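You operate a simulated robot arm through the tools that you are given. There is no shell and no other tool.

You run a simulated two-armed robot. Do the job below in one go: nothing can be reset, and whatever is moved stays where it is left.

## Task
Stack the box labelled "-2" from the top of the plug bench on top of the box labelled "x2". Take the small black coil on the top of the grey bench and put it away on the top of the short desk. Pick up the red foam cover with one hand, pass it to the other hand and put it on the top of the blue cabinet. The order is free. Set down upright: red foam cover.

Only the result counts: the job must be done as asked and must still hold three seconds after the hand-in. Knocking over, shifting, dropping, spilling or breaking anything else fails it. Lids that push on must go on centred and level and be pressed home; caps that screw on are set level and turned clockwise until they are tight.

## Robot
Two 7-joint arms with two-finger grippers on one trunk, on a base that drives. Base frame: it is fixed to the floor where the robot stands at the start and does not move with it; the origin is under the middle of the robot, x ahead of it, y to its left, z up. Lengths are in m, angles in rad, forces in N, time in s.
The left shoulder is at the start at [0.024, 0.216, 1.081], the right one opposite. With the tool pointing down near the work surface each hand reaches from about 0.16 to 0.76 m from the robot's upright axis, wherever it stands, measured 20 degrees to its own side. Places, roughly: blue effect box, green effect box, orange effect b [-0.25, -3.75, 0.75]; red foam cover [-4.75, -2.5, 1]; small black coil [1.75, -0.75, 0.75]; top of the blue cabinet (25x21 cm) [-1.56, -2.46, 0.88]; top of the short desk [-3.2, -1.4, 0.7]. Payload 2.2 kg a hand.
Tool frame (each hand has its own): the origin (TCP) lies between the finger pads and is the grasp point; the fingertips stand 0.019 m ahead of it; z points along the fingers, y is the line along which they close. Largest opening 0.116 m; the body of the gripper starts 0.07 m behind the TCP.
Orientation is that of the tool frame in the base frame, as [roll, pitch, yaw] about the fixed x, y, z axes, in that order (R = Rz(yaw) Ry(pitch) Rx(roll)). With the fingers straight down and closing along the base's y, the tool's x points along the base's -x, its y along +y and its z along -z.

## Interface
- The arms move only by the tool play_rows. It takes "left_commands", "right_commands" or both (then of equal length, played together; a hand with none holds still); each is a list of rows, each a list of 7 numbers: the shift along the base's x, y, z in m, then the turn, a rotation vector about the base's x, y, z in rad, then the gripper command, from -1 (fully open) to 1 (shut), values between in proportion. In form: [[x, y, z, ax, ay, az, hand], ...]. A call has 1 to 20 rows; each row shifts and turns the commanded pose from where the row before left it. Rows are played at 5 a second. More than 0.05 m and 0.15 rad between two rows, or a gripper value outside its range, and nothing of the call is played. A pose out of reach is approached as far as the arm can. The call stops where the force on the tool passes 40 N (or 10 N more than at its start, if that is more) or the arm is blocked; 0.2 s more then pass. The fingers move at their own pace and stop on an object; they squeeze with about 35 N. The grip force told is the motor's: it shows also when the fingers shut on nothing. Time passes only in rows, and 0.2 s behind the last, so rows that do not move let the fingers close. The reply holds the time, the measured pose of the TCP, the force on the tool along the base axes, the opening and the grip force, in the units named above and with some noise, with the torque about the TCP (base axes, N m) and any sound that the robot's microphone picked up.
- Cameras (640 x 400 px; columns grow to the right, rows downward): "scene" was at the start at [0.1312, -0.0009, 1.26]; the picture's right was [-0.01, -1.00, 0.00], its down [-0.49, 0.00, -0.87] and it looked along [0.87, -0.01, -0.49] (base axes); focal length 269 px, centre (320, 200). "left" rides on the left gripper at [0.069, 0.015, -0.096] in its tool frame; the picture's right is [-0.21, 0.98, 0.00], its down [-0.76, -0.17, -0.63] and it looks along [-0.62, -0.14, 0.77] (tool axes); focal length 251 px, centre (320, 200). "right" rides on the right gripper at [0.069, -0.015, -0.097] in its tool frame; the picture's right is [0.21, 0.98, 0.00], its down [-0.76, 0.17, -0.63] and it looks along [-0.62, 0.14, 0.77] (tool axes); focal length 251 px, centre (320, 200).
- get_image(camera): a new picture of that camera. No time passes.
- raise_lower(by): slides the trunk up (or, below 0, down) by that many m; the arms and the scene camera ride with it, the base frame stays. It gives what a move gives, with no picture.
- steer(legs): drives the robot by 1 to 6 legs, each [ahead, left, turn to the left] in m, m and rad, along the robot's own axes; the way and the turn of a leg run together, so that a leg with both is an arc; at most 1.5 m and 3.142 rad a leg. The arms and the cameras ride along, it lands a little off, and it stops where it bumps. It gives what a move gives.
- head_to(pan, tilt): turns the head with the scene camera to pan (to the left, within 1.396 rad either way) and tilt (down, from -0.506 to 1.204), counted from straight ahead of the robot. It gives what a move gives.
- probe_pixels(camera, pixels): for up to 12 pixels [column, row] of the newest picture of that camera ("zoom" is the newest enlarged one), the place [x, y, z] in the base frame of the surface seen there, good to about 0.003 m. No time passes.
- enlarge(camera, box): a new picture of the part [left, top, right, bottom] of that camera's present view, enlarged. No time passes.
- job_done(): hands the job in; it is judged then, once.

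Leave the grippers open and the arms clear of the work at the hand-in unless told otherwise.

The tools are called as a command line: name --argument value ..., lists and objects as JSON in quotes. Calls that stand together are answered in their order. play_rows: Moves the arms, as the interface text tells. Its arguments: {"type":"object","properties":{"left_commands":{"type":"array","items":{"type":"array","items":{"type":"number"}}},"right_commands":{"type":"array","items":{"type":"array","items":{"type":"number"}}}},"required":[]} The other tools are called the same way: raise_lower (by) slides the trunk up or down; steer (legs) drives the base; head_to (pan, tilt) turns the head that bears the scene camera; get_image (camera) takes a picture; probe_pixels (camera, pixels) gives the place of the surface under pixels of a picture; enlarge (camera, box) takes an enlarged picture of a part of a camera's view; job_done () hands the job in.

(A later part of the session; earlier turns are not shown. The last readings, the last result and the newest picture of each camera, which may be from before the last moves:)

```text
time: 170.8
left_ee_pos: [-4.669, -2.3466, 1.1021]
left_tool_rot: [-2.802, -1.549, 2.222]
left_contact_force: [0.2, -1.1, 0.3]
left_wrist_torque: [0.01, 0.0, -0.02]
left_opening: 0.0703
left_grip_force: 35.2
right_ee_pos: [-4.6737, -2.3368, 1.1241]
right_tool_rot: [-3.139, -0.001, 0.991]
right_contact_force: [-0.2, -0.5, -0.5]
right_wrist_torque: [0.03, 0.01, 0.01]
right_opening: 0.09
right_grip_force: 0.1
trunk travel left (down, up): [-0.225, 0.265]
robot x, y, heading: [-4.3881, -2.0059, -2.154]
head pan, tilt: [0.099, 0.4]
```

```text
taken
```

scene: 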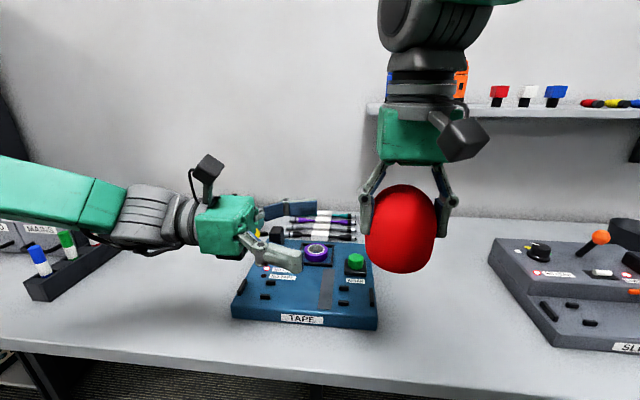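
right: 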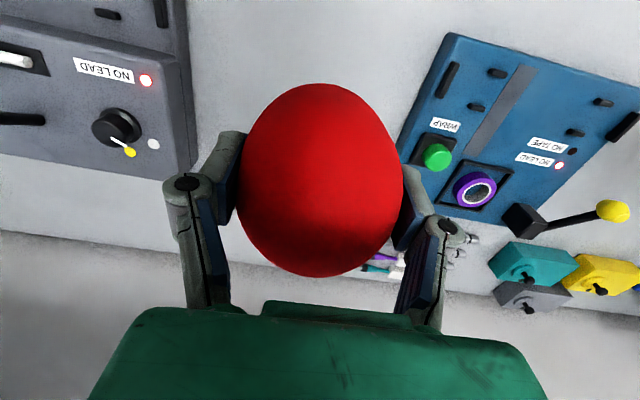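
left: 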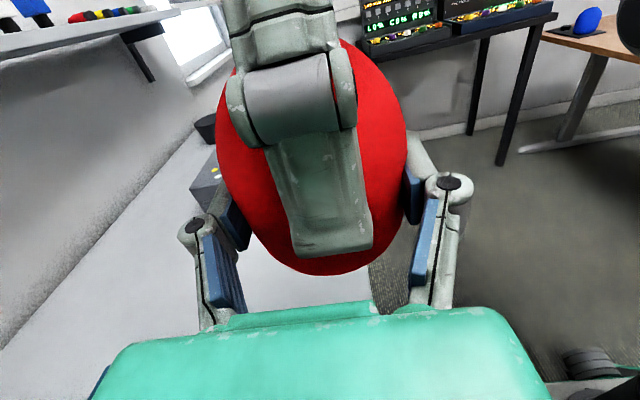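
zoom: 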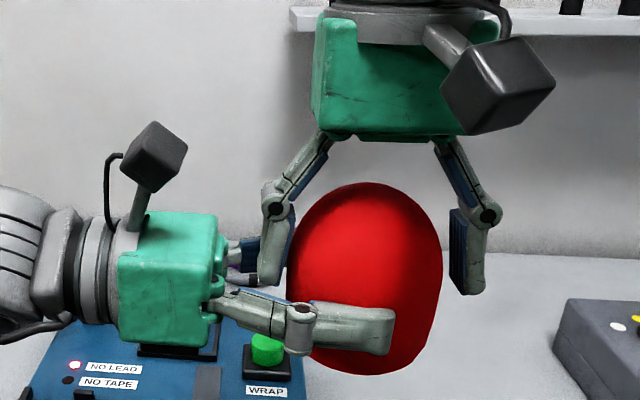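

The left hand alone holds it and no load shows on either hand. I centre the right hand 4 mm left and lift it clear by 10 cm.

play_rows --right_commands '[[0.003, -0.002, 0, 0, 0, 0, -0.55], [0, 0, 0.02, 0, 0, 0, -0.55], [0, 0, 0.03, 0, 0, 0, -0.55], [0, 0, 0.03, 0, 0, 0, -0.55], [0, 0, 0.03, 0, 0, 0, -0.55], [0, 0, 0, 0, 0, 0, -0.55]]'

get_image --camera "scene"

```text
time: 172.2
left_ee_pos: [-4.6688, -2.3452, 1.1041]
left_tool_rot: [-2.816, -1.55, 2.235]
left_contact_force: [0.0, -0.9, -0.1]
left_wrist_torque: [0.01, -0.01, 0.01]
left_opening: 0.0704
left_grip_force: 35.0
right_ee_pos: [-4.6712, -2.3398, 1.2347]
right_tool_rot: [-3.139, 0.0, 0.99]
right_contact_force: [0.8, 0.2, 0.4]
right_wrist_torque: [-0.01, -0.01, -0.02]
right_opening: 0.0902
right_grip_force: 0.1
trunk travel left (down, up): [-0.225, 0.265]
robot x, y, heading: [-4.3935, -2.0078, -2.154]
head pan, tilt: [0.099, 0.4]
```

```text
taken
```

scene: 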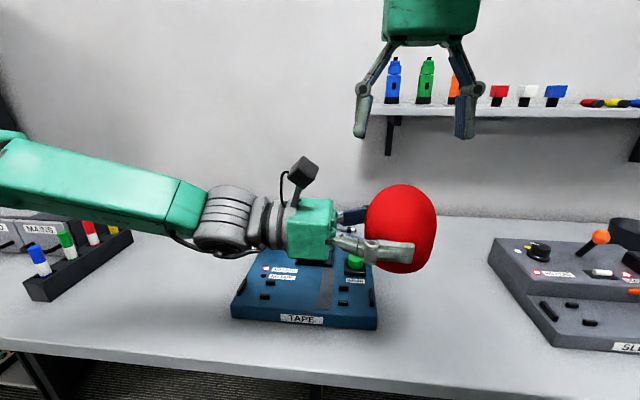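

Hand-over done: the foam cover is held upright by the left hand. I move the right hand aside, then slide left along the aisle.

play_rows --right_commands '[[-0.0401, 0.0264, 0, 0, 0, 0, -1], [-0.0401, 0.0264, 0, 0, 0, 0, -1], [-0.0401, 0.0264, 0, 0, 0, 0, -1], [-0.0401, 0.0264, 0, 0, 0, 0, -1], [-0.0401, 0.0264, 0, 0, 0, 0, -1], [0, 0, 0, 0, 0, 0, -1]]'

steer --legs '[[-0.12, 0, 0], [0, 0.55, 0]]'

head_to --pan 1.2 --tilt 0.4

get_image --camera "scene"

```text
time: 173.6
left_ee_pos: [-4.6713, -2.3461, 1.1017]
left_tool_rot: [-2.838, -1.547, 2.258]
left_contact_force: [-0.5, -0.4, 0.5]
left_wrist_torque: [0.0, -0.03, -0.01]
left_opening: 0.0706
left_grip_force: 34.7
right_ee_pos: [-4.8743, -2.2044, 1.2347]
right_tool_rot: [-3.141, 0.0, 0.992]
right_contact_force: [-0.3, 0.7, -0.3]
right_wrist_torque: [0.02, 0.01, 0.01]
right_opening: 0.116
right_grip_force: 0.0
trunk travel left (down, up): [-0.225, 0.265]
robot x, y, heading: [-4.3928, -2.008, -2.152]
head pan, tilt: [0.099, 0.4]
```

```text
time: 177.6
left_ee_pos: [-4.1463, -2.5434, 1.101]
left_tool_rot: [-2.866, -1.545, 2.289]
left_contact_force: [-0.6, 0.3, 0.2]
left_wrist_torque: [0.01, -0.03, 0.03]
left_opening: 0.0701
left_grip_force: 34.7
right_ee_pos: [-4.3512, -2.4031, 1.2337]
right_tool_rot: [3.138, 0.003, 0.999]
right_contact_force: [-0.9, 0.3, 0.6]
right_wrist_torque: [0.0, -0.01, 0.01]
right_opening: 0.1161
right_grip_force: 0.1
trunk travel left (down, up): [-0.225, 0.265]
robot x, y, heading: [-3.8641, -2.2091, -2.144]
head pan, tilt: [0.099, 0.4]
```

```text
time: 178.9
left_ee_pos: [-4.1398, -2.5463, 1.1031]
left_tool_rot: [-2.659, -1.551, 2.084]
left_contact_force: [0.1, 0.0, -0.1]
left_wrist_torque: [0.02, -0.02, 0.01]
left_opening: 0.0702
left_grip_force: 35.0
right_ee_pos: [-4.3424, -2.4064, 1.2356]
right_tool_rot: [-3.137, 0.003, 0.997]
right_contact_force: [-0.1, -0.2, 0.6]
right_wrist_torque: [-0.03, -0.03, -0.01]
right_opening: 0.1159
right_grip_force: 0.0
trunk travel left (down, up): [-0.225, 0.265]
robot x, y, heading: [-3.8664, -2.2078, -2.142]
head pan, tilt: [1.201, 0.4]
```

```text
taken
```

scene: 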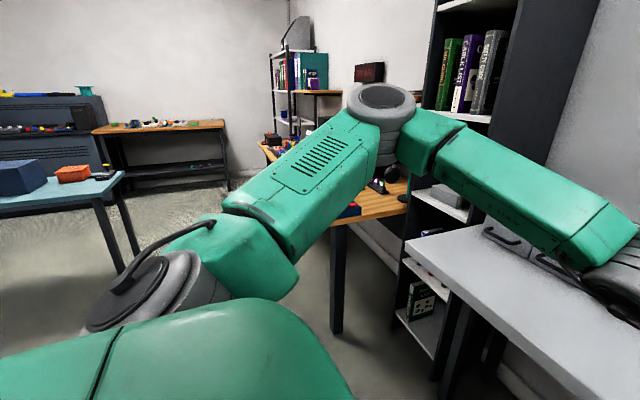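

I probe the left elbow (px 380, 100) and the bookshelf beside it for clearance.

probe_pixels --camera "scene" --pixels '[[380, 100], [405, 140], [440, 100], [430, 150], [450, 20], [340, 210], [110, 180], [30, 170], [75, 173], [335, 320], [420, 250]]'

```text
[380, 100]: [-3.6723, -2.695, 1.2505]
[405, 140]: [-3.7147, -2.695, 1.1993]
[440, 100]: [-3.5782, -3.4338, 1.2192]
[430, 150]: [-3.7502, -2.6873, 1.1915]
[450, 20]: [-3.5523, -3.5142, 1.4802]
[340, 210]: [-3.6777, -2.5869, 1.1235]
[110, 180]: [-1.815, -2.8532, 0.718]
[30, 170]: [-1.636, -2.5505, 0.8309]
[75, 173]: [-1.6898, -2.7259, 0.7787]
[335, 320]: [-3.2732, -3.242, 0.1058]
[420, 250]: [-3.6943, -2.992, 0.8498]
```

The elbow is 0.74 m from the bookshelf and above all desk items. I turn left 1.57 rad to face along the aisle toward the teal table and drive 0.8 m.

steer --legs '[[0, 0, 1.568], [0.8, 0, 0]]'

head_to --pan 0.3 --tilt 0.45

get_image --camera "scene"

```text
time: 186.9
left_ee_pos: [-2.8723, -2.928, 1.1032]
left_tool_rot: [-2.689, -1.55, -2.611]
left_contact_force: [0.1, -0.1, -0.1]
left_wrist_torque: [0.02, 0.01, 0.02]
left_opening: 0.0697
left_grip_force: 35.2
right_ee_pos: [-3.0147, -3.1291, 1.2366]
right_tool_rot: [-3.14, 0.002, 2.557]
right_contact_force: [0.7, -0.4, -0.5]
right_wrist_torque: [0.02, 0.0, 0.02]
right_opening: 0.1159
right_grip_force: 0.0
trunk travel left (down, up): [-0.225, 0.265]
robot x, y, heading: [-3.2092, -2.6491, -0.583]
head pan, tilt: [1.201, 0.4]
```

```text
time: 188.2
left_ee_pos: [-2.8744, -2.9257, 1.1042]
left_tool_rot: [-2.582, -1.548, -2.719]
left_contact_force: [0.2, -0.6, 0.9]
left_wrist_torque: [0.0, -0.02, 0.02]
left_opening: 0.0699
left_grip_force: 34.8
right_ee_pos: [-3.0172, -3.1277, 1.237]
right_tool_rot: [-3.14, 0.005, 2.556]
right_contact_force: [1.0, -0.1, 0.0]
right_wrist_torque: [-0.01, 0.0, -0.03]
right_opening: 0.116
right_grip_force: 0.1
trunk travel left (down, up): [-0.225, 0.265]
robot x, y, heading: [-3.206, -2.6489, -0.586]
head pan, tilt: [0.3, 0.45]
```

```text
taken
```

scene: 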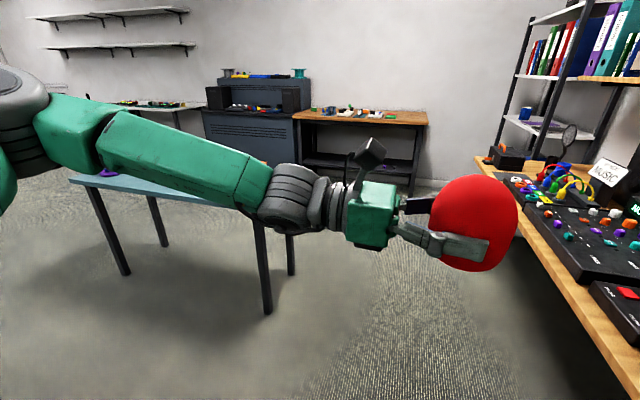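

The table and cabinet are ahead, hidden behind the left arm. I move diagonally ahead/left around the desk's corner to about (-2.3, -2.1).

steer --legs '[[0.42, 0.9, 0]]'

head_to --pan -0.15 --tilt 0.5

get_image --camera "scene"

get_image --camera "right"

```text
time: 193.3
left_ee_pos: [-2.03, -2.4102, 1.1033]
left_tool_rot: [-2.586, -1.548, -2.714]
left_contact_force: [0.1, -0.3, 1.4]
left_wrist_torque: [-0.01, -0.01, 0.02]
left_opening: 0.0697
left_grip_force: 35.1
right_ee_pos: [-2.1721, -2.6111, 1.2364]
right_tool_rot: [-3.138, 0.006, 2.557]
right_contact_force: [-0.4, 0.3, 0.9]
right_wrist_torque: [0.0, 0.0, -0.04]
right_opening: 0.1161
right_grip_force: 0.1
trunk travel left (down, up): [-0.225, 0.265]
robot x, y, heading: [-2.3625, -2.1335, -0.583]
head pan, tilt: [0.3, 0.45]
```

```text
time: 194.2
left_ee_pos: [-2.0315, -2.4088, 1.1046]
left_tool_rot: [-2.496, -1.547, -2.806]
left_contact_force: [-0.7, 0.4, -0.5]
left_wrist_torque: [0.01, -0.03, 0.02]
left_opening: 0.0697
left_grip_force: 35.2
right_ee_pos: [-2.1752, -2.6093, 1.2387]
right_tool_rot: [-3.14, 0.01, 2.558]
right_contact_force: [0.7, 0.3, 0.4]
right_wrist_torque: [0.02, 0.03, 0.0]
right_opening: 0.1159
right_grip_force: 0.1
trunk travel left (down, up): [-0.225, 0.265]
robot x, y, heading: [-2.3584, -2.1325, -0.588]
head pan, tilt: [-0.15, 0.499]
```

```text
taken
```

scene: 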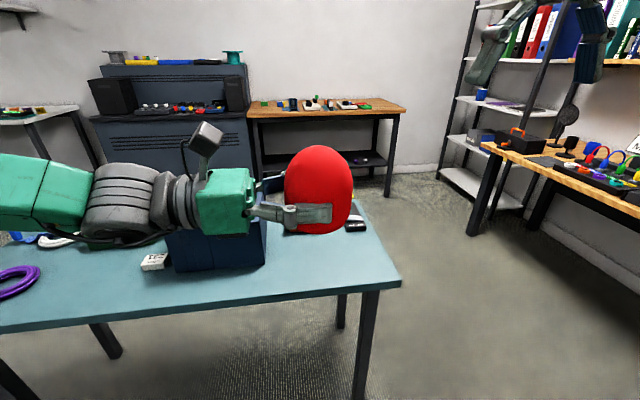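

```text
taken
```

right: 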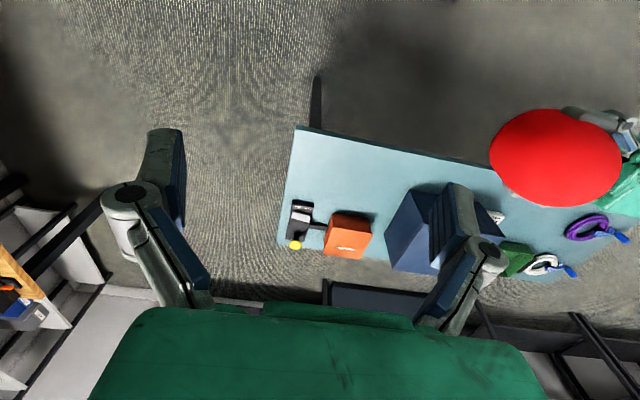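

The right camera sees the blue cabinet at px (430, 230) with the orange box beside it. I zoom there.

enlarge --camera "right" --box '[270, 170, 590, 300]'

enlarge --camera "scene" --box '[120, 180, 420, 330]'

```text
2.00 times, centred on (430, 235) of right
```

zoom: 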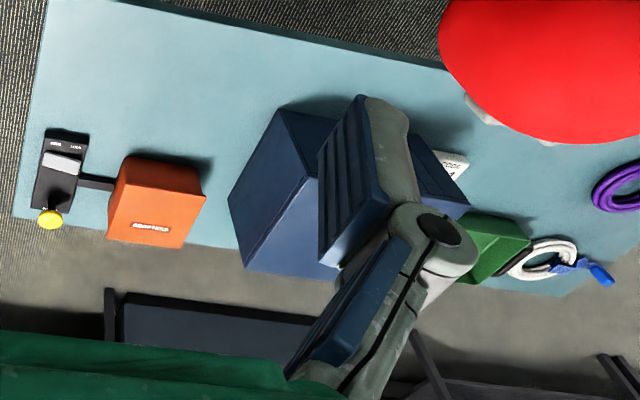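

```text
2.13 times, centred on (270, 255) of scene
```

zoom: 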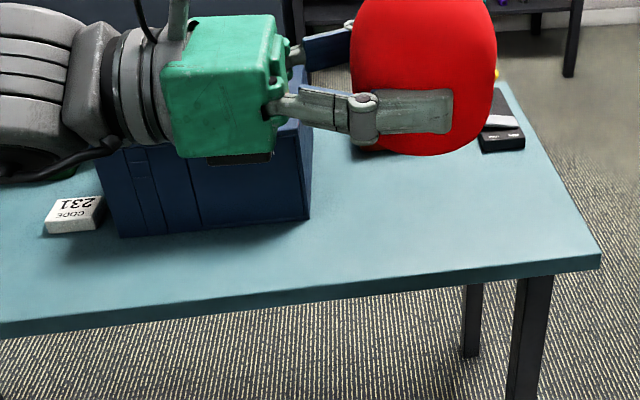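

The left arm hides the cabinet. I raise the left hand by 0.18 m to look beneath it with the scene camera.

play_rows --left_commands '[[0, 0, 0.03, 0, 0, 0, 1], [0, 0, 0.03, 0, 0, 0, 1], [0, 0, 0.03, 0, 0, 0, 1], [0, 0, 0.03, 0, 0, 0, 1], [0, 0, 0.03, 0, 0, 0, 1], [0, 0, 0.03, 0, 0, 0, 1], [0, 0, 0, 0, 0, 0, 1]]'

get_image --camera "scene"

```text
time: 195.8
left_ee_pos: [-2.0331, -2.4107, 1.2849]
left_tool_rot: [-2.544, -1.547, -2.753]
left_contact_force: [0.2, -0.1, 0.6]
left_wrist_torque: [0.03, 0.01, 0.02]
left_opening: 0.0698
left_grip_force: 35.6
right_ee_pos: [-2.1743, -2.6114, 1.2383]
right_tool_rot: [-3.139, 0.007, 2.556]
right_contact_force: [0.2, 0.3, -0.7]
right_wrist_torque: [0.02, 0.01, 0.03]
right_opening: 0.1158
right_grip_force: 0.1
trunk travel left (down, up): [-0.225, 0.265]
robot x, y, heading: [-2.3601, -2.1315, -0.584]
head pan, tilt: [-0.15, 0.499]
```

```text
taken
```

scene: 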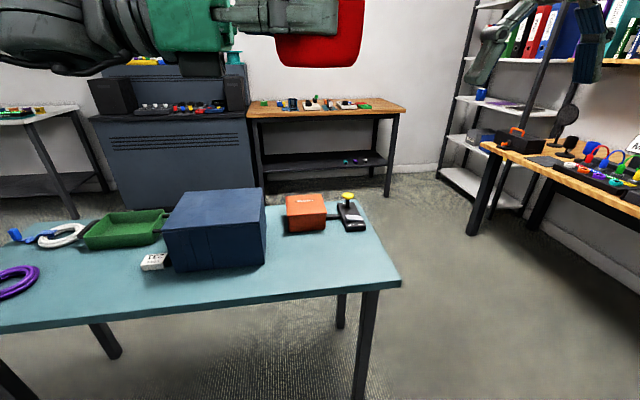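

Now the cabinet's top is clear at px (163-265, 188-232). I probe its corners and the neighbours.

probe_pixels --camera "scene" --pixels '[[168, 229], [261, 220], [260, 190], [188, 193], [215, 208], [287, 197], [322, 197], [290, 225], [348, 197], [140, 225], [155, 262], [240, 280]]'

enlarge --camera "scene" --box '[130, 170, 390, 300]'

```text
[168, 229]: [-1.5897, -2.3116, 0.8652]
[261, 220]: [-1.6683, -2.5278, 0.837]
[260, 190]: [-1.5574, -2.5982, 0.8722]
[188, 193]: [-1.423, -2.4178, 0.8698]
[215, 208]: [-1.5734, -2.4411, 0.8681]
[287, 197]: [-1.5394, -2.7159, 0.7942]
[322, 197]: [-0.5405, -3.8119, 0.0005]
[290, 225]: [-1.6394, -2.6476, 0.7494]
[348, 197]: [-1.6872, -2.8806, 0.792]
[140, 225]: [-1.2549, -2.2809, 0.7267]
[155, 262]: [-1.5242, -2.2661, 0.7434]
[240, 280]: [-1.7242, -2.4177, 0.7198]
```

```text
2.46 times, centred on (260, 235) of scene
```

zoom: 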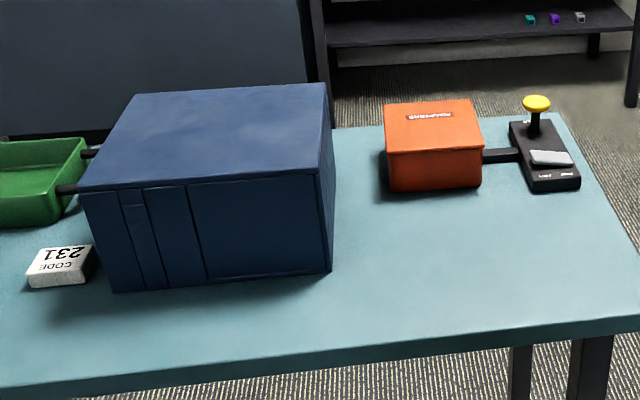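

Cabinet top z≈0.869, centre ≈ (-1.57, -2.457). I'll set the foam ~2.5 cm to the hand's side of the centre. First I check the foam's lower rim against the left TCP from the cameras.

head_to --pan -0.1 --tilt 0.1

enlarge --camera "scene" --box '[200, 90, 440, 240]'

get_image --camera "left"

```text
time: 196.7
left_ee_pos: [-2.0342, -2.41, 1.2851]
left_tool_rot: [-2.497, -1.547, -2.801]
left_contact_force: [0.4, 0.1, -0.7]
left_wrist_torque: [0.04, -0.03, 0.02]
left_opening: 0.0695
left_grip_force: 35.4
right_ee_pos: [-2.1747, -2.6105, 1.2385]
right_tool_rot: [-3.141, 0.008, 2.557]
right_contact_force: [0.2, -0.4, 0.1]
right_wrist_torque: [-0.01, 0.03, 0.02]
right_opening: 0.1158
right_grip_force: 0.1
trunk travel left (down, up): [-0.225, 0.265]
robot x, y, heading: [-2.3633, -2.1349, -0.584]
head pan, tilt: [-0.099, 0.099]
```

```text
2.67 times, centred on (320, 165) of scene
```

zoom: 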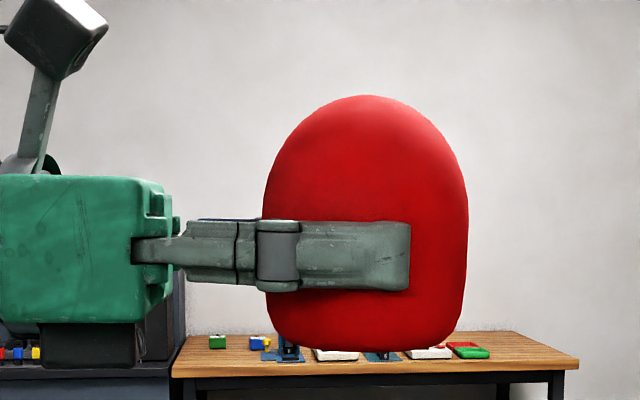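

```text
taken
```

left: 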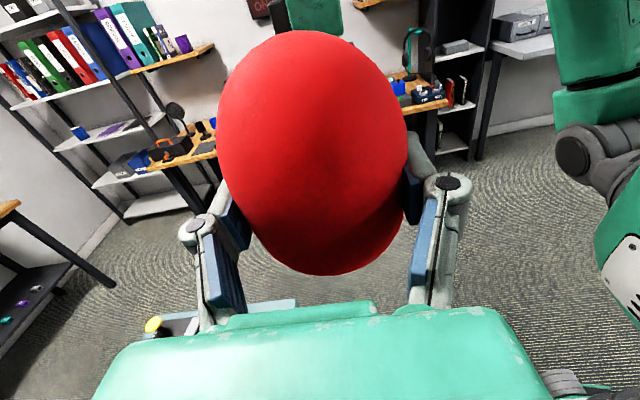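

The foam is upright. There seems to be a dark block under the left gripper body (zoom 90, 345); I probe it and the foam's lower rim, since it matters for clearance over the cabinet.

probe_pixels --camera "zoom" --pixels '[[90, 345], [55, 365], [125, 362], [90, 330], [80, 250], [365, 345], [300, 338], [430, 340], [365, 100], [380, 255], [70, 300], [150, 310]]'

```text
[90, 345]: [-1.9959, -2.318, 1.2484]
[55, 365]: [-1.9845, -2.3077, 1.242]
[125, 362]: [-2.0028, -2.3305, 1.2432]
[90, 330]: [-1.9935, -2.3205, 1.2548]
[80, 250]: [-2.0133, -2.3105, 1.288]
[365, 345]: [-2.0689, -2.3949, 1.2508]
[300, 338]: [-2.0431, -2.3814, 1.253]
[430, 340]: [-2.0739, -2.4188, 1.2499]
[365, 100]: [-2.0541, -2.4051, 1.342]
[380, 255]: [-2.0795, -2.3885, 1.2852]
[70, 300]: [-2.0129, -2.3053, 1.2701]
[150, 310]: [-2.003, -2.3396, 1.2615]
```

The block's underside is 44 mm below the TCP while the foam's base is ~37.5 mm below it, so the gripper body must stay beyond the cabinet's edge: I'll set the foam ~7.5 cm from the cabinet's left edge. I drive 0.31 m ahead and 0.26 m left.

steer --legs '[[0.31, 0.26, 0]]'

head_to --pan 0.0 --tilt 0.75

get_image --camera "scene"

```text
time: 199.2
left_ee_pos: [-1.6307, -2.3608, 1.2856]
left_tool_rot: [-2.466, -1.548, -2.83]
left_contact_force: [-0.3, -0.2, -1.2]
left_wrist_torque: [0.03, 0.05, 0.0]
left_opening: 0.0693
left_grip_force: 35.2
right_ee_pos: [-1.7717, -2.564, 1.2385]
right_tool_rot: [-3.138, 0.009, 2.559]
right_contact_force: [0.7, 0.4, -0.3]
right_wrist_torque: [-0.03, 0.01, 0.02]
right_opening: 0.116
right_grip_force: 0.2
trunk travel left (down, up): [-0.225, 0.265]
robot x, y, heading: [-1.9623, -2.0886, -0.584]
head pan, tilt: [-0.099, 0.099]
```

```text
time: 200.2
left_ee_pos: [-1.6321, -2.3603, 1.2873]
left_tool_rot: [-2.435, -1.543, -2.862]
left_contact_force: [0.8, 0.0, -0.7]
left_wrist_torque: [0.02, 0.01, 0.01]
left_opening: 0.0698
left_grip_force: 35.0
right_ee_pos: [-1.7742, -2.5631, 1.2395]
right_tool_rot: [-3.141, 0.009, 2.56]
right_contact_force: [-0.7, -1.1, 0.4]
right_wrist_torque: [0.02, 0.01, 0.01]
right_opening: 0.1161
right_grip_force: 0.1
trunk travel left (down, up): [-0.225, 0.265]
robot x, y, heading: [-1.9612, -2.087, -0.578]
head pan, tilt: [0.0, 0.75]
```

```text
taken
```

scene: 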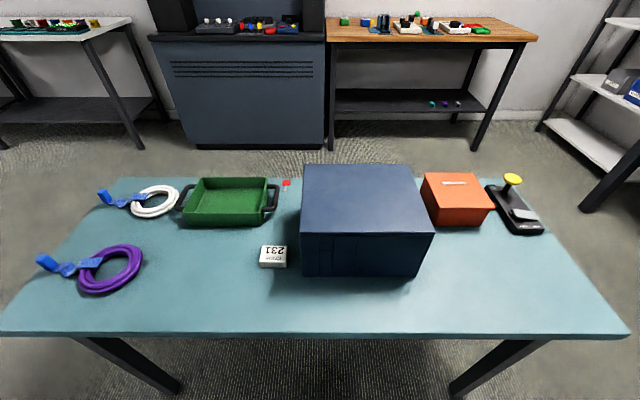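

The cabinet top is clearly visible (px 301-434 × 165-234). I probe its corners precisely.

probe_pixels --camera "scene" --pixels '[[304, 230], [429, 229], [406, 168], [307, 168], [305, 200], [360, 200], [340, 200], [270, 257], [270, 190], [255, 205], [420, 185], [310, 240]]'

```text
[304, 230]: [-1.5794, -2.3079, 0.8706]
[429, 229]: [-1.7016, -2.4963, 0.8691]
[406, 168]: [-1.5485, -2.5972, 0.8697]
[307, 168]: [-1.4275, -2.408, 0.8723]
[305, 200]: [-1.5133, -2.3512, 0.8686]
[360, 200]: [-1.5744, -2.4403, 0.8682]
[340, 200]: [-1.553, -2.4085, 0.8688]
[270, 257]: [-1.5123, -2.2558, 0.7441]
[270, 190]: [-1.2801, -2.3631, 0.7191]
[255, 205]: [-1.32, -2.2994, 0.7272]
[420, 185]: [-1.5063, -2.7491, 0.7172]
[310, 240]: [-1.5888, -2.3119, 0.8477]
```

Cabinet centre (-1.564, -2.452). Target for the foam axis: (-1.537, -2.410), ~7 cm from the left edge. I lower the trunk by 0.18 m, keeping the arm posture.

raise_lower --by -0.18

play_rows --left_commands '[[0.025, -0.0108, 0, 0, 0, 0, 1], [0.025, -0.0108, 0, 0, 0, 0, 1], [0.025, -0.0108, 0, 0, 0, 0, 1], [0.0245, -0.0109, 0, 0, 0, 0, 1], [0, 0, 0, 0, 0, 0, 1], [0, 0, 0, 0, 0, 0, 1]]'

head_to --pan 0.0 --tilt 0.4

get_image --camera "scene"

get_image --camera "left"

```text
time: 202.2
left_ee_pos: [-1.6326, -2.3596, 1.1073]
left_tool_rot: [-2.418, -1.544, -2.88]
left_contact_force: [0.1, -0.2, -0.8]
left_wrist_torque: [0.02, -0.01, 0.04]
left_opening: 0.0694
left_grip_force: 35.2
right_ee_pos: [-1.7738, -2.5612, 1.0601]
right_tool_rot: [-3.14, 0.011, 2.56]
right_contact_force: [-0.4, -0.5, -0.8]
right_wrist_torque: [0.02, -0.02, 0.03]
right_opening: 0.116
right_grip_force: 0.1
trunk travel left (down, up): [-0.045, 0.445]
robot x, y, heading: [-1.9566, -2.0872, -0.583]
head pan, tilt: [0.0, 0.75]
```

```text
time: 203.6
left_ee_pos: [-1.533, -2.4044, 1.1069]
left_tool_rot: [-2.435, -1.544, -2.859]
left_contact_force: [0.5, -0.1, -0.5]
left_wrist_torque: [-0.02, 0.01, -0.01]
left_opening: 0.0694
left_grip_force: 35.6
right_ee_pos: [-1.7735, -2.5626, 1.0595]
right_tool_rot: [-3.141, 0.008, 2.562]
right_contact_force: [0.4, 0.1, 0.4]
right_wrist_torque: [0.0, 0.03, -0.04]
right_opening: 0.1159
right_grip_force: 0.1
trunk travel left (down, up): [-0.045, 0.445]
robot x, y, heading: [-1.9579, -2.0859, -0.582]
head pan, tilt: [0.0, 0.75]
```

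```text
time: 204.4
left_ee_pos: [-1.5335, -2.4042, 1.107]
left_tool_rot: [-2.429, -1.546, -2.867]
left_contact_force: [-0.9, 0.1, -1.3]
left_wrist_torque: [0.03, 0.01, 0.0]
left_opening: 0.0696
left_grip_force: 35.0
right_ee_pos: [-1.7742, -2.5616, 1.0593]
right_tool_rot: [-3.141, 0.009, 2.559]
right_contact_force: [0.0, -0.2, -0.8]
right_wrist_torque: [0.02, -0.03, 0.01]
right_opening: 0.116
right_grip_force: 0.1
trunk travel left (down, up): [-0.045, 0.445]
robot x, y, heading: [-1.9579, -2.0889, -0.583]
head pan, tilt: [0.0, 0.4]
```

```text
taken
```

scene: 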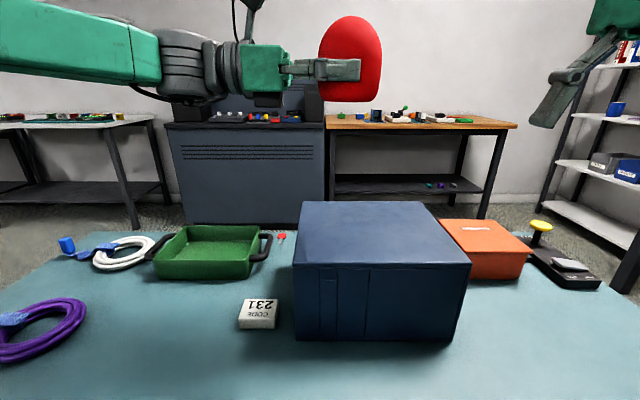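

```text
taken
```

left: 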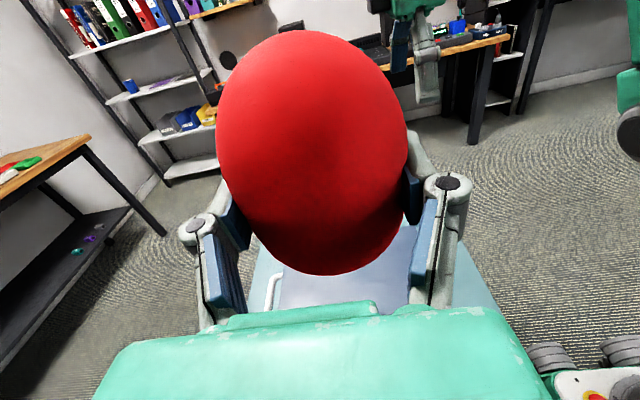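

The foam hovers over the cabinet's left part. I lower the left hand 0.165 m.

play_rows --left_commands '[[0, 0, -0.033, 0, 0, 0, 1], [0, 0, -0.033, 0, 0, 0, 1], [0, 0, -0.033, 0, 0, 0, 1], [0, 0, -0.033, 0, 0, 0, 1], [0, 0, -0.033, 0, 0, 0, 1], [0, 0, 0, 0, 0, 0, 1], [0, 0, 0, 0, 0, 0, 1]]'

get_image --camera "scene"

enlarge --camera "scene" --box '[180, 120, 440, 280]'

```text
time: 206.0
left_ee_pos: [-1.5337, -2.4055, 0.9426]
left_tool_rot: [-2.424, -1.545, -2.872]
left_contact_force: [0.2, 0.5, 1.1]
left_wrist_torque: [0.01, 0.02, 0.01]
left_opening: 0.0698
left_grip_force: 34.9
right_ee_pos: [-1.773, -2.5626, 1.0582]
right_tool_rot: [-3.14, 0.009, 2.56]
right_contact_force: [0.5, -0.3, 0.4]
right_wrist_torque: [0.03, -0.01, 0.0]
right_opening: 0.1161
right_grip_force: 0.0
trunk travel left (down, up): [-0.045, 0.445]
robot x, y, heading: [-1.962, -2.087, -0.583]
head pan, tilt: [0.0, 0.4]
```

```text
taken
```

scene: 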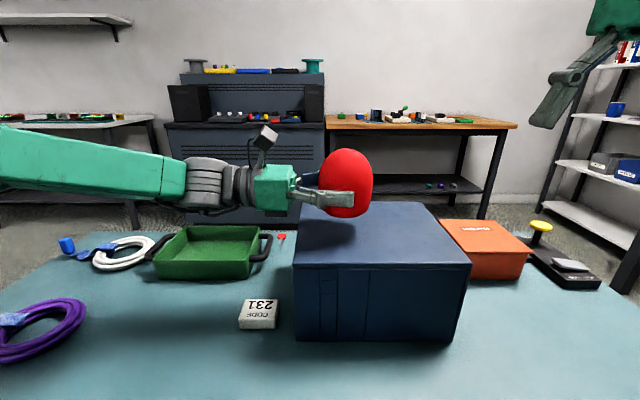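

```text
2.46 times, centred on (310, 200) of scene
```

zoom: 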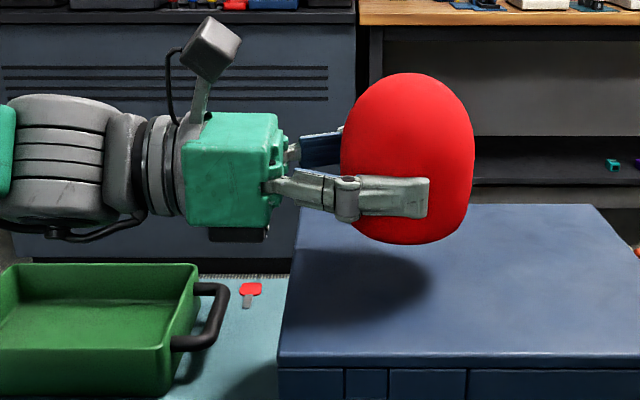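

The gripper body is beyond the cabinet's left edge. I lower 3 cm, then in 2 mm steps until contact.

play_rows --left_commands '[[0, 0, -0.015, 0, 0, 0, 1], [0, 0, -0.013, 0, 0, 0, 1], [0, 0, 0, 0, 0, 0, 1], [0, 0, 0, 0, 0, 0, 1]]'

play_rows --left_commands '[[0, 0, -0.003, 0, 0, 0, 1], [0, 0, 0, 0, 0, 0, 1], [0, 0, 0, 0, 0, 0, 1]]'

play_rows --left_commands '[[0, 0, -0.002, 0, 0, 0, 1], [0, 0, 0, 0, 0, 0, 1], [0, 0, 0, 0, 0, 0, 1]]'

enlarge --camera "scene" --box '[180, 120, 440, 280]'

```text
time: 207.0
left_ee_pos: [-1.5334, -2.4034, 0.9137]
left_tool_rot: [-2.424, -1.544, -2.872]
left_contact_force: [0.2, -0.6, -0.2]
left_wrist_torque: [0.0, 0.04, 0.01]
left_opening: 0.0699
left_grip_force: 34.7
right_ee_pos: [-1.774, -2.5615, 1.0583]
right_tool_rot: [-3.14, 0.009, 2.56]
right_contact_force: [-1.0, -0.1, -0.5]
right_wrist_torque: [-0.03, 0.0, 0.04]
right_opening: 0.1162
right_grip_force: 0.0
trunk travel left (down, up): [-0.045, 0.445]
robot x, y, heading: [-1.9606, -2.0874, -0.585]
head pan, tilt: [0.0, 0.4]
```

```text
time: 207.8
left_ee_pos: [-1.5332, -2.4044, 0.9109]
left_tool_rot: [-2.432, -1.545, -2.868]
left_contact_force: [0.7, 0.2, -0.1]
left_wrist_torque: [-0.02, -0.02, -0.01]
left_opening: 0.0697
left_grip_force: 34.6
right_ee_pos: [-1.7735, -2.5616, 1.0599]
right_tool_rot: [-3.14, 0.011, 2.561]
right_contact_force: [0.0, 0.7, -0.4]
right_wrist_torque: [0.02, -0.02, -0.01]
right_opening: 0.1158
right_grip_force: 0.1
trunk travel left (down, up): [-0.045, 0.445]
robot x, y, heading: [-1.9585, -2.0908, -0.581]
head pan, tilt: [0.0, 0.4]
```

```text
time: 208.6
left_ee_pos: [-1.5332, -2.4031, 0.9083]
left_tool_rot: [-2.431, -1.544, -2.865]
left_contact_force: [0.4, -0.4, -0.3]
left_wrist_torque: [-0.02, 0.02, -0.02]
left_opening: 0.0694
left_grip_force: 34.5
right_ee_pos: [-1.7728, -2.5627, 1.0588]
right_tool_rot: [-3.141, 0.01, 2.56]
right_contact_force: [-0.1, 0.6, 0.3]
right_wrist_torque: [-0.05, -0.02, -0.01]
right_opening: 0.116
right_grip_force: 0.1
trunk travel left (down, up): [-0.045, 0.445]
robot x, y, heading: [-1.9606, -2.0877, -0.582]
head pan, tilt: [0.0, 0.4]
```

```text
2.46 times, centred on (310, 200) of scene
```

zoom: 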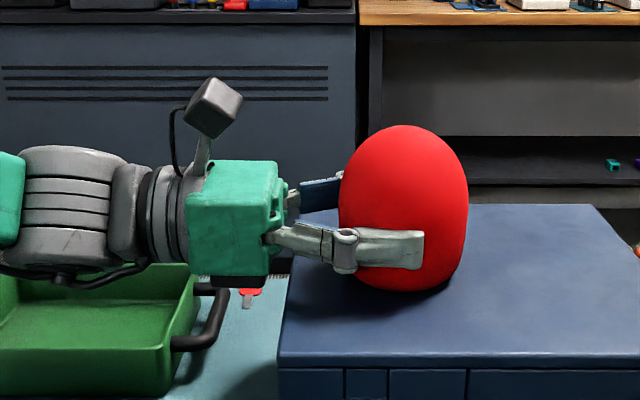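

Almost touching, no force yet. I continue in 1.5 mm steps.

play_rows --left_commands '[[0, 0, -0.0015, 0, 0, 0, 1], [0, 0, 0, 0, 0, 0, 1], [0, 0, 0, 0, 0, 0, 1]]'

play_rows --left_commands '[[0, 0, -0.0015, 0, 0, 0, 1], [0, 0, 0, 0, 0, 0, 1], [0, 0, 0, 0, 0, 0, 1]]'

```text
time: 209.4
left_ee_pos: [-1.5324, -2.4036, 0.9071]
left_tool_rot: [-2.422, -1.545, -2.877]
left_contact_force: [-0.2, 0.1, 1.3]
left_wrist_torque: [-0.01, 0.02, 0.01]
left_opening: 0.0697
left_grip_force: 35.1
right_ee_pos: [-1.7728, -2.5615, 1.0594]
right_tool_rot: [-3.14, 0.009, 2.561]
right_contact_force: [-0.1, 0.1, 0.9]
right_wrist_torque: [0.0, 0.02, 0.0]
right_opening: 0.1159
right_grip_force: 0.0
trunk travel left (down, up): [-0.045, 0.445]
robot x, y, heading: [-1.9599, -2.088, -0.585]
head pan, tilt: [0.0, 0.4]
```

```text
time: 210.2
left_ee_pos: [-1.5326, -2.4032, 0.9059]
left_tool_rot: [-2.344, -1.546, -2.952]
left_contact_force: [2.6, -2.0, 11.3]
left_wrist_torque: [0.02, 0.34, 0.02]
left_opening: 0.0695
left_grip_force: 35.4
right_ee_pos: [-1.774, -2.5615, 1.0599]
right_tool_rot: [-3.14, 0.01, 2.559]
right_contact_force: [-0.4, -0.1, -0.1]
right_wrist_torque: [0.0, 0.01, -0.03]
right_opening: 0.1159
right_grip_force: 0.2
trunk travel left (down, up): [-0.045, 0.445]
robot x, y, heading: [-1.9575, -2.0907, -0.576]
head pan, tilt: [0.0, 0.4]
```

Contact: 11 N upward. The foam stands on the cabinet. I open the left gripper gradually.

play_rows --left_commands '[[0, 0, 0, 0, 0, 0, -0.2], [0, 0, 0, 0, 0, 0, -0.3], [0, 0, 0, 0, 0, 0, -0.4], [0, 0, 0, 0, 0, 0, -0.6], [0, 0, 0, 0, 0, 0, -0.8], [0, 0, 0, 0, 0, 0, -0.8]]'

enlarge --camera "scene" --box '[180, 120, 440, 280]'

get_image --camera "left"

```text
time: 211.6
left_ee_pos: [-1.5326, -2.4024, 0.9046]
left_tool_rot: [-2.426, -1.544, -2.871]
left_contact_force: [-0.4, -0.2, -0.1]
left_wrist_torque: [0.01, 0.0, 0.01]
left_opening: 0.1045
left_grip_force: 0.1
right_ee_pos: [-1.7734, -2.5621, 1.0596]
right_tool_rot: [-3.14, 0.009, 2.561]
right_contact_force: [-0.7, -0.5, 0.3]
right_wrist_torque: [0.0, 0.01, 0.01]
right_opening: 0.1163
right_grip_force: 0.0
trunk travel left (down, up): [-0.045, 0.445]
robot x, y, heading: [-1.9636, -2.0854, -0.578]
head pan, tilt: [0.0, 0.4]
```

```text
2.46 times, centred on (310, 200) of scene
```

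zoom: 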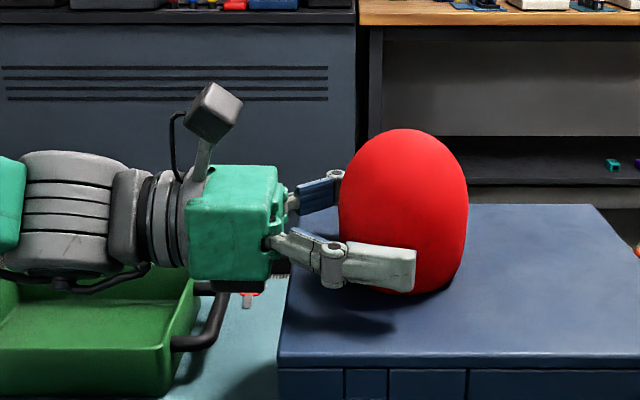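

```text
taken
```

left: 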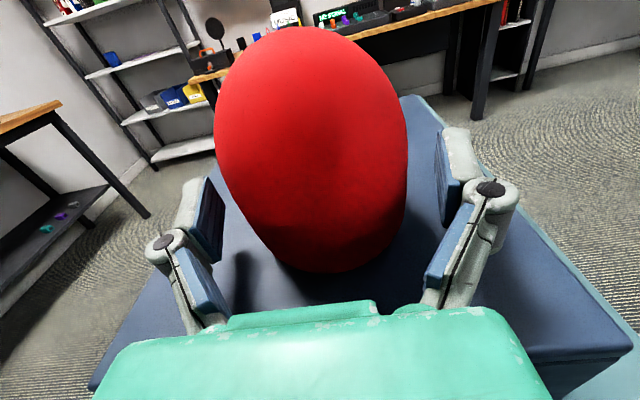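

The foam cover stands upright by itself. I withdraw the left hand straight back along its pointing line, then raise it.

play_rows --left_commands '[[0.0083, 0.0125, 0, 0, 0, 0, -0.8], [0.0138, 0.0208, 0, 0, 0, 0, -0.8], [0.0166, 0.025, 0, 0, 0, 0, -0.8], [0.0166, 0.025, 0, 0, 0, 0, -0.8], [0.0166, 0.025, 0, 0, 0, 0, -0.8], [0, 0, 0.04, 0, 0, 0, -0.8], [0, 0, 0.045, 0, 0, 0, -0.8], [0, 0, 0.045, 0, 0, 0, -0.8], [0, 0, 0.045, 0, 0, 0, -0.8], [0, 0, 0, 0, 0, 0, -1]]'

get_image --camera "scene"

```text
time: 213.8
left_ee_pos: [-1.46, -2.2945, 1.0804]
left_tool_rot: [-2.457, -1.547, -2.839]
left_contact_force: [0.0, 0.1, 0.2]
left_wrist_torque: [0.01, 0.01, 0.03]
left_opening: 0.1158
left_grip_force: 0.0
right_ee_pos: [-1.7729, -2.5622, 1.0577]
right_tool_rot: [-3.141, 0.009, 2.561]
right_contact_force: [0.4, 0.0, 0.1]
right_wrist_torque: [0.01, 0.02, -0.01]
right_opening: 0.116
right_grip_force: 0.0
trunk travel left (down, up): [-0.045, 0.445]
robot x, y, heading: [-1.9581, -2.095, -0.583]
head pan, tilt: [0.0, 0.4]
```

```text
taken
```

scene: 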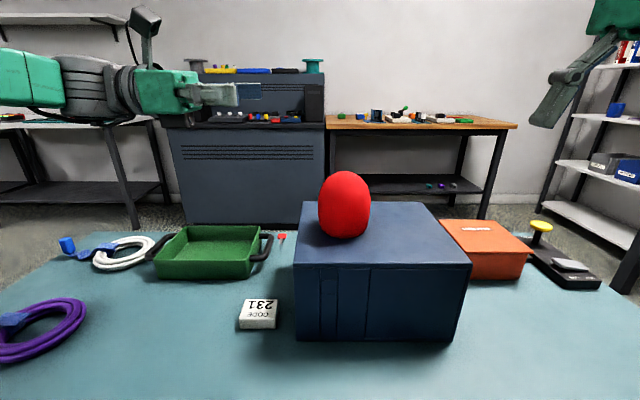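

The foam cover stands upright on the blue cabinet. Now I raise the trunk again and look at the wooden bench beyond (px 330-515, 105-130), where the effect boxes should be.

raise_lower --by 0.18

head_to --pan -0.2 --tilt 0.3

enlarge --camera "scene" --box '[230, 110, 470, 230]'

get_image --camera "scene"

```text
time: 215.8
left_ee_pos: [-1.46, -2.2937, 1.2592]
left_tool_rot: [-2.422, -1.546, -2.874]
left_contact_force: [-0.3, -0.7, -0.6]
left_wrist_torque: [0.0, 0.02, 0.01]
left_opening: 0.1159
left_grip_force: 0.1
right_ee_pos: [-1.7733, -2.5616, 1.2386]
right_tool_rot: [-3.141, 0.01, 2.56]
right_contact_force: [0.2, 0.2, 0.4]
right_wrist_torque: [-0.01, -0.02, 0.02]
right_opening: 0.1157
right_grip_force: 0.0
trunk travel left (down, up): [-0.225, 0.265]
robot x, y, heading: [-1.9599, -2.0902, -0.587]
head pan, tilt: [0.0, 0.4]
```

```text
time: 216.6
left_ee_pos: [-1.4594, -2.2927, 1.2603]
left_tool_rot: [-2.407, -1.547, -2.888]
left_contact_force: [0.4, 0.4, -0.2]
left_wrist_torque: [-0.01, 0.02, -0.03]
left_opening: 0.1161
left_grip_force: 0.0
right_ee_pos: [-1.7724, -2.5608, 1.2385]
right_tool_rot: [-3.141, 0.009, 2.562]
right_contact_force: [0.1, -0.3, -0.4]
right_wrist_torque: [-0.01, 0.0, 0.0]
right_opening: 0.1159
right_grip_force: 0.0
trunk travel left (down, up): [-0.225, 0.265]
robot x, y, heading: [-1.962, -2.0888, -0.586]
head pan, tilt: [-0.201, 0.3]
```

```text
2.67 times, centred on (350, 170) of scene
```

zoom: 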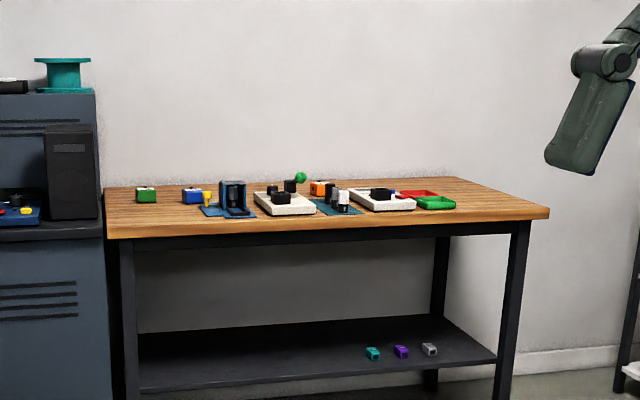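

```text
taken
```

scene: 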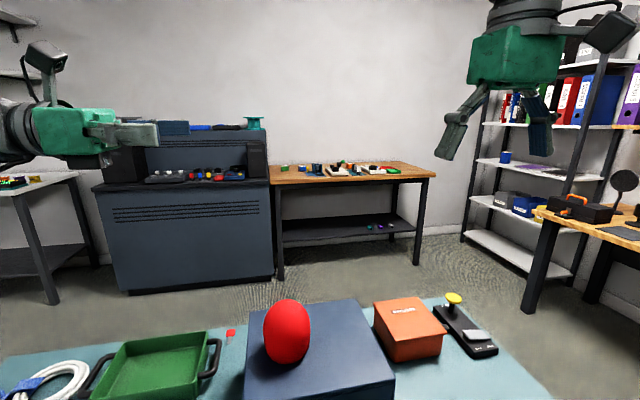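

Green, blue and orange boxes stand on the wooden bench's top. I probe positions to plan the approach.

probe_pixels --camera "scene" --pixels '[[285, 169], [303, 169], [350, 166], [275, 183], [433, 178], [395, 166], [280, 275], [418, 262], [370, 245], [275, 150], [468, 240], [530, 305]]'

```text
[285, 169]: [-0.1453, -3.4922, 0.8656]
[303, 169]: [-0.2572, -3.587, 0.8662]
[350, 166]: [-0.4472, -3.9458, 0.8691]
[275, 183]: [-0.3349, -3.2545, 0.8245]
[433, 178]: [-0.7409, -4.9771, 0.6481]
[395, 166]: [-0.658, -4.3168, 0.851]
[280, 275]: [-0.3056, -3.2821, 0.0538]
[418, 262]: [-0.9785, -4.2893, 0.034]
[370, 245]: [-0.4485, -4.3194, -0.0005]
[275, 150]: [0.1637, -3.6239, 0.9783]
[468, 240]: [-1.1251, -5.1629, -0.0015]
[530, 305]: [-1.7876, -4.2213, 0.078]
```

The bench front runs from (-0.335, -3.25) to (-0.98, -4.29). First I bring the left tool back to pointing straight down (rotating back, then yawing -90°), moving it slightly back toward the body.

play_rows --left_commands '[[-0.005, 0.012, 0, 0.118, -0.0784, 0, -1], [-0.005, 0.012, 0, 0.118, -0.0784, 0, -1], [-0.005, 0.012, 0, 0.118, -0.0784, 0, -1], [-0.005, 0.012, 0, 0.118, -0.0784, 0, -1], [-0.005, 0.012, 0, 0.118, -0.0784, 0, -1], [-0.005, 0.012, 0, 0.118, -0.0784, 0, -1], [-0.005, 0.012, 0, 0.118, -0.0784, 0, -1], [0, 0, 0, 0.118, -0.0784, 0, -1], [0, 0, 0, 0.118, -0.0784, 0, -1], [0, 0, 0, 0.118, -0.0784, 0, -1], [0, 0, 0, 0.118, -0.0784, 0, -1], [0, 0, 0, 0, 0, 0, -1]]'

play_rows --left_commands '[[0, 0, 0, 0, 0, -0.1428, -1], [0, 0, 0, 0, 0, -0.1428, -1], [0, 0, 0, 0, 0, -0.1428, -1], [0, 0, 0, 0, 0, -0.1428, -1], [0, 0, 0, 0, 0, -0.1428, -1], [0, 0, 0, 0, 0, -0.1428, -1], [0, 0, 0, 0, 0, -0.1428, -1], [0, 0, 0, 0, 0, -0.1428, -1], [0, 0, 0, 0, 0, -0.1428, -1], [0, 0, 0, 0, 0, -0.1428, -1], [0, 0, 0, 0, 0, -0.1428, -1], [0, 0, 0, 0, 0, 0, -1]]'

get_image --camera "scene"

```text
time: 219.2
left_ee_pos: [-1.4959, -2.2118, 1.2605]
left_tool_rot: [-3.139, 0.009, -2.175]
left_contact_force: [-0.3, 0.8, -0.1]
left_wrist_torque: [-0.03, -0.02, -0.01]
left_opening: 0.116
left_grip_force: 0.2
right_ee_pos: [-1.7735, -2.5631, 1.2396]
right_tool_rot: [-3.138, 0.011, 2.56]
right_contact_force: [0.5, 0.5, -0.1]
right_wrist_torque: [0.0, 0.03, -0.01]
right_opening: 0.116
right_grip_force: 0.0
trunk travel left (down, up): [-0.225, 0.265]
robot x, y, heading: [-1.9608, -2.0903, -0.581]
head pan, tilt: [-0.201, 0.3]
```

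```text
time: 221.8
left_ee_pos: [-1.4964, -2.2105, 1.2602]
left_tool_rot: [-3.14, 0.006, 2.535]
left_contact_force: [0.3, 0.1, 0.2]
left_wrist_torque: [0.02, 0.02, 0.01]
left_opening: 0.116
left_grip_force: 0.0
right_ee_pos: [-1.7744, -2.5632, 1.2396]
right_tool_rot: [-3.14, 0.01, 2.561]
right_contact_force: [-0.5, -0.6, 0.4]
right_wrist_torque: [-0.02, 0.02, -0.02]
right_opening: 0.116
right_grip_force: 0.1
trunk travel left (down, up): [-0.225, 0.265]
robot x, y, heading: [-1.9599, -2.0863, -0.584]
head pan, tilt: [-0.201, 0.3]
```

```text
taken
```

scene: 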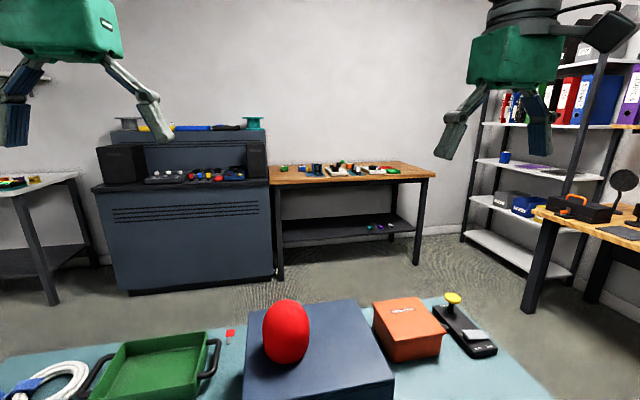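

Both tools point down. I back off 0.3 m, slide right 0.9 m around the teal table's end and drive 1.4 m down the corridor toward the plug bench (0.5 m clear of the teal table, 0.78 m of the wooden table).

steer --legs '[[-0.3, 0, 0], [0, -0.92, 0]]'

head_to --pan 0.1 --tilt 0.5

get_image --camera "scene"

```text
time: 228.2
left_ee_pos: [-2.2467, -2.809, 1.2588]
left_tool_rot: [-3.136, 0.005, 2.54]
left_contact_force: [0.2, -0.5, -0.5]
left_wrist_torque: [0.02, 0.02, -0.04]
left_opening: 0.1158
left_grip_force: 0.0
right_ee_pos: [-2.5234, -3.1598, 1.2406]
right_tool_rot: [-3.134, 0.008, 2.565]
right_contact_force: [0.1, 0.6, -0.7]
right_wrist_torque: [-0.02, 0.01, 0.02]
right_opening: 0.116
right_grip_force: 0.1
trunk travel left (down, up): [-0.225, 0.265]
robot x, y, heading: [-2.7147, -2.6972, -0.583]
head pan, tilt: [-0.201, 0.3]
```

```text
time: 229.0
left_ee_pos: [-2.2492, -2.8068, 1.2598]
left_tool_rot: [-3.134, 0.008, 2.541]
left_contact_force: [-0.7, 0.6, 0.6]
left_wrist_torque: [-0.04, 0.02, 0.01]
left_opening: 0.1159
left_grip_force: 0.1
right_ee_pos: [-2.526, -3.1594, 1.24]
right_tool_rot: [-3.134, 0.005, 2.565]
right_contact_force: [0.9, 0.3, 0.9]
right_wrist_torque: [-0.04, 0.01, 0.0]
right_opening: 0.1159
right_grip_force: 0.1
trunk travel left (down, up): [-0.225, 0.265]
robot x, y, heading: [-2.7166, -2.692, -0.577]
head pan, tilt: [0.099, 0.499]
```

```text
taken
```

scene: 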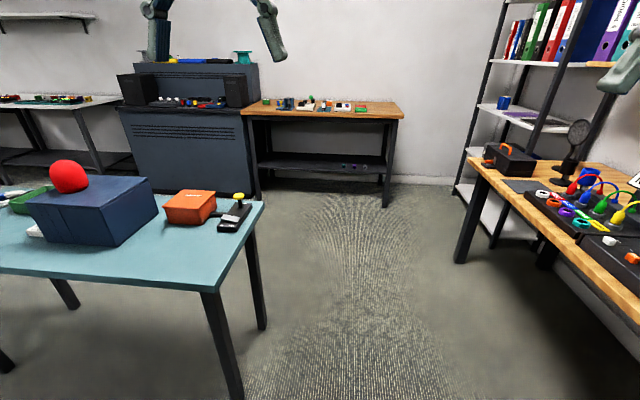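

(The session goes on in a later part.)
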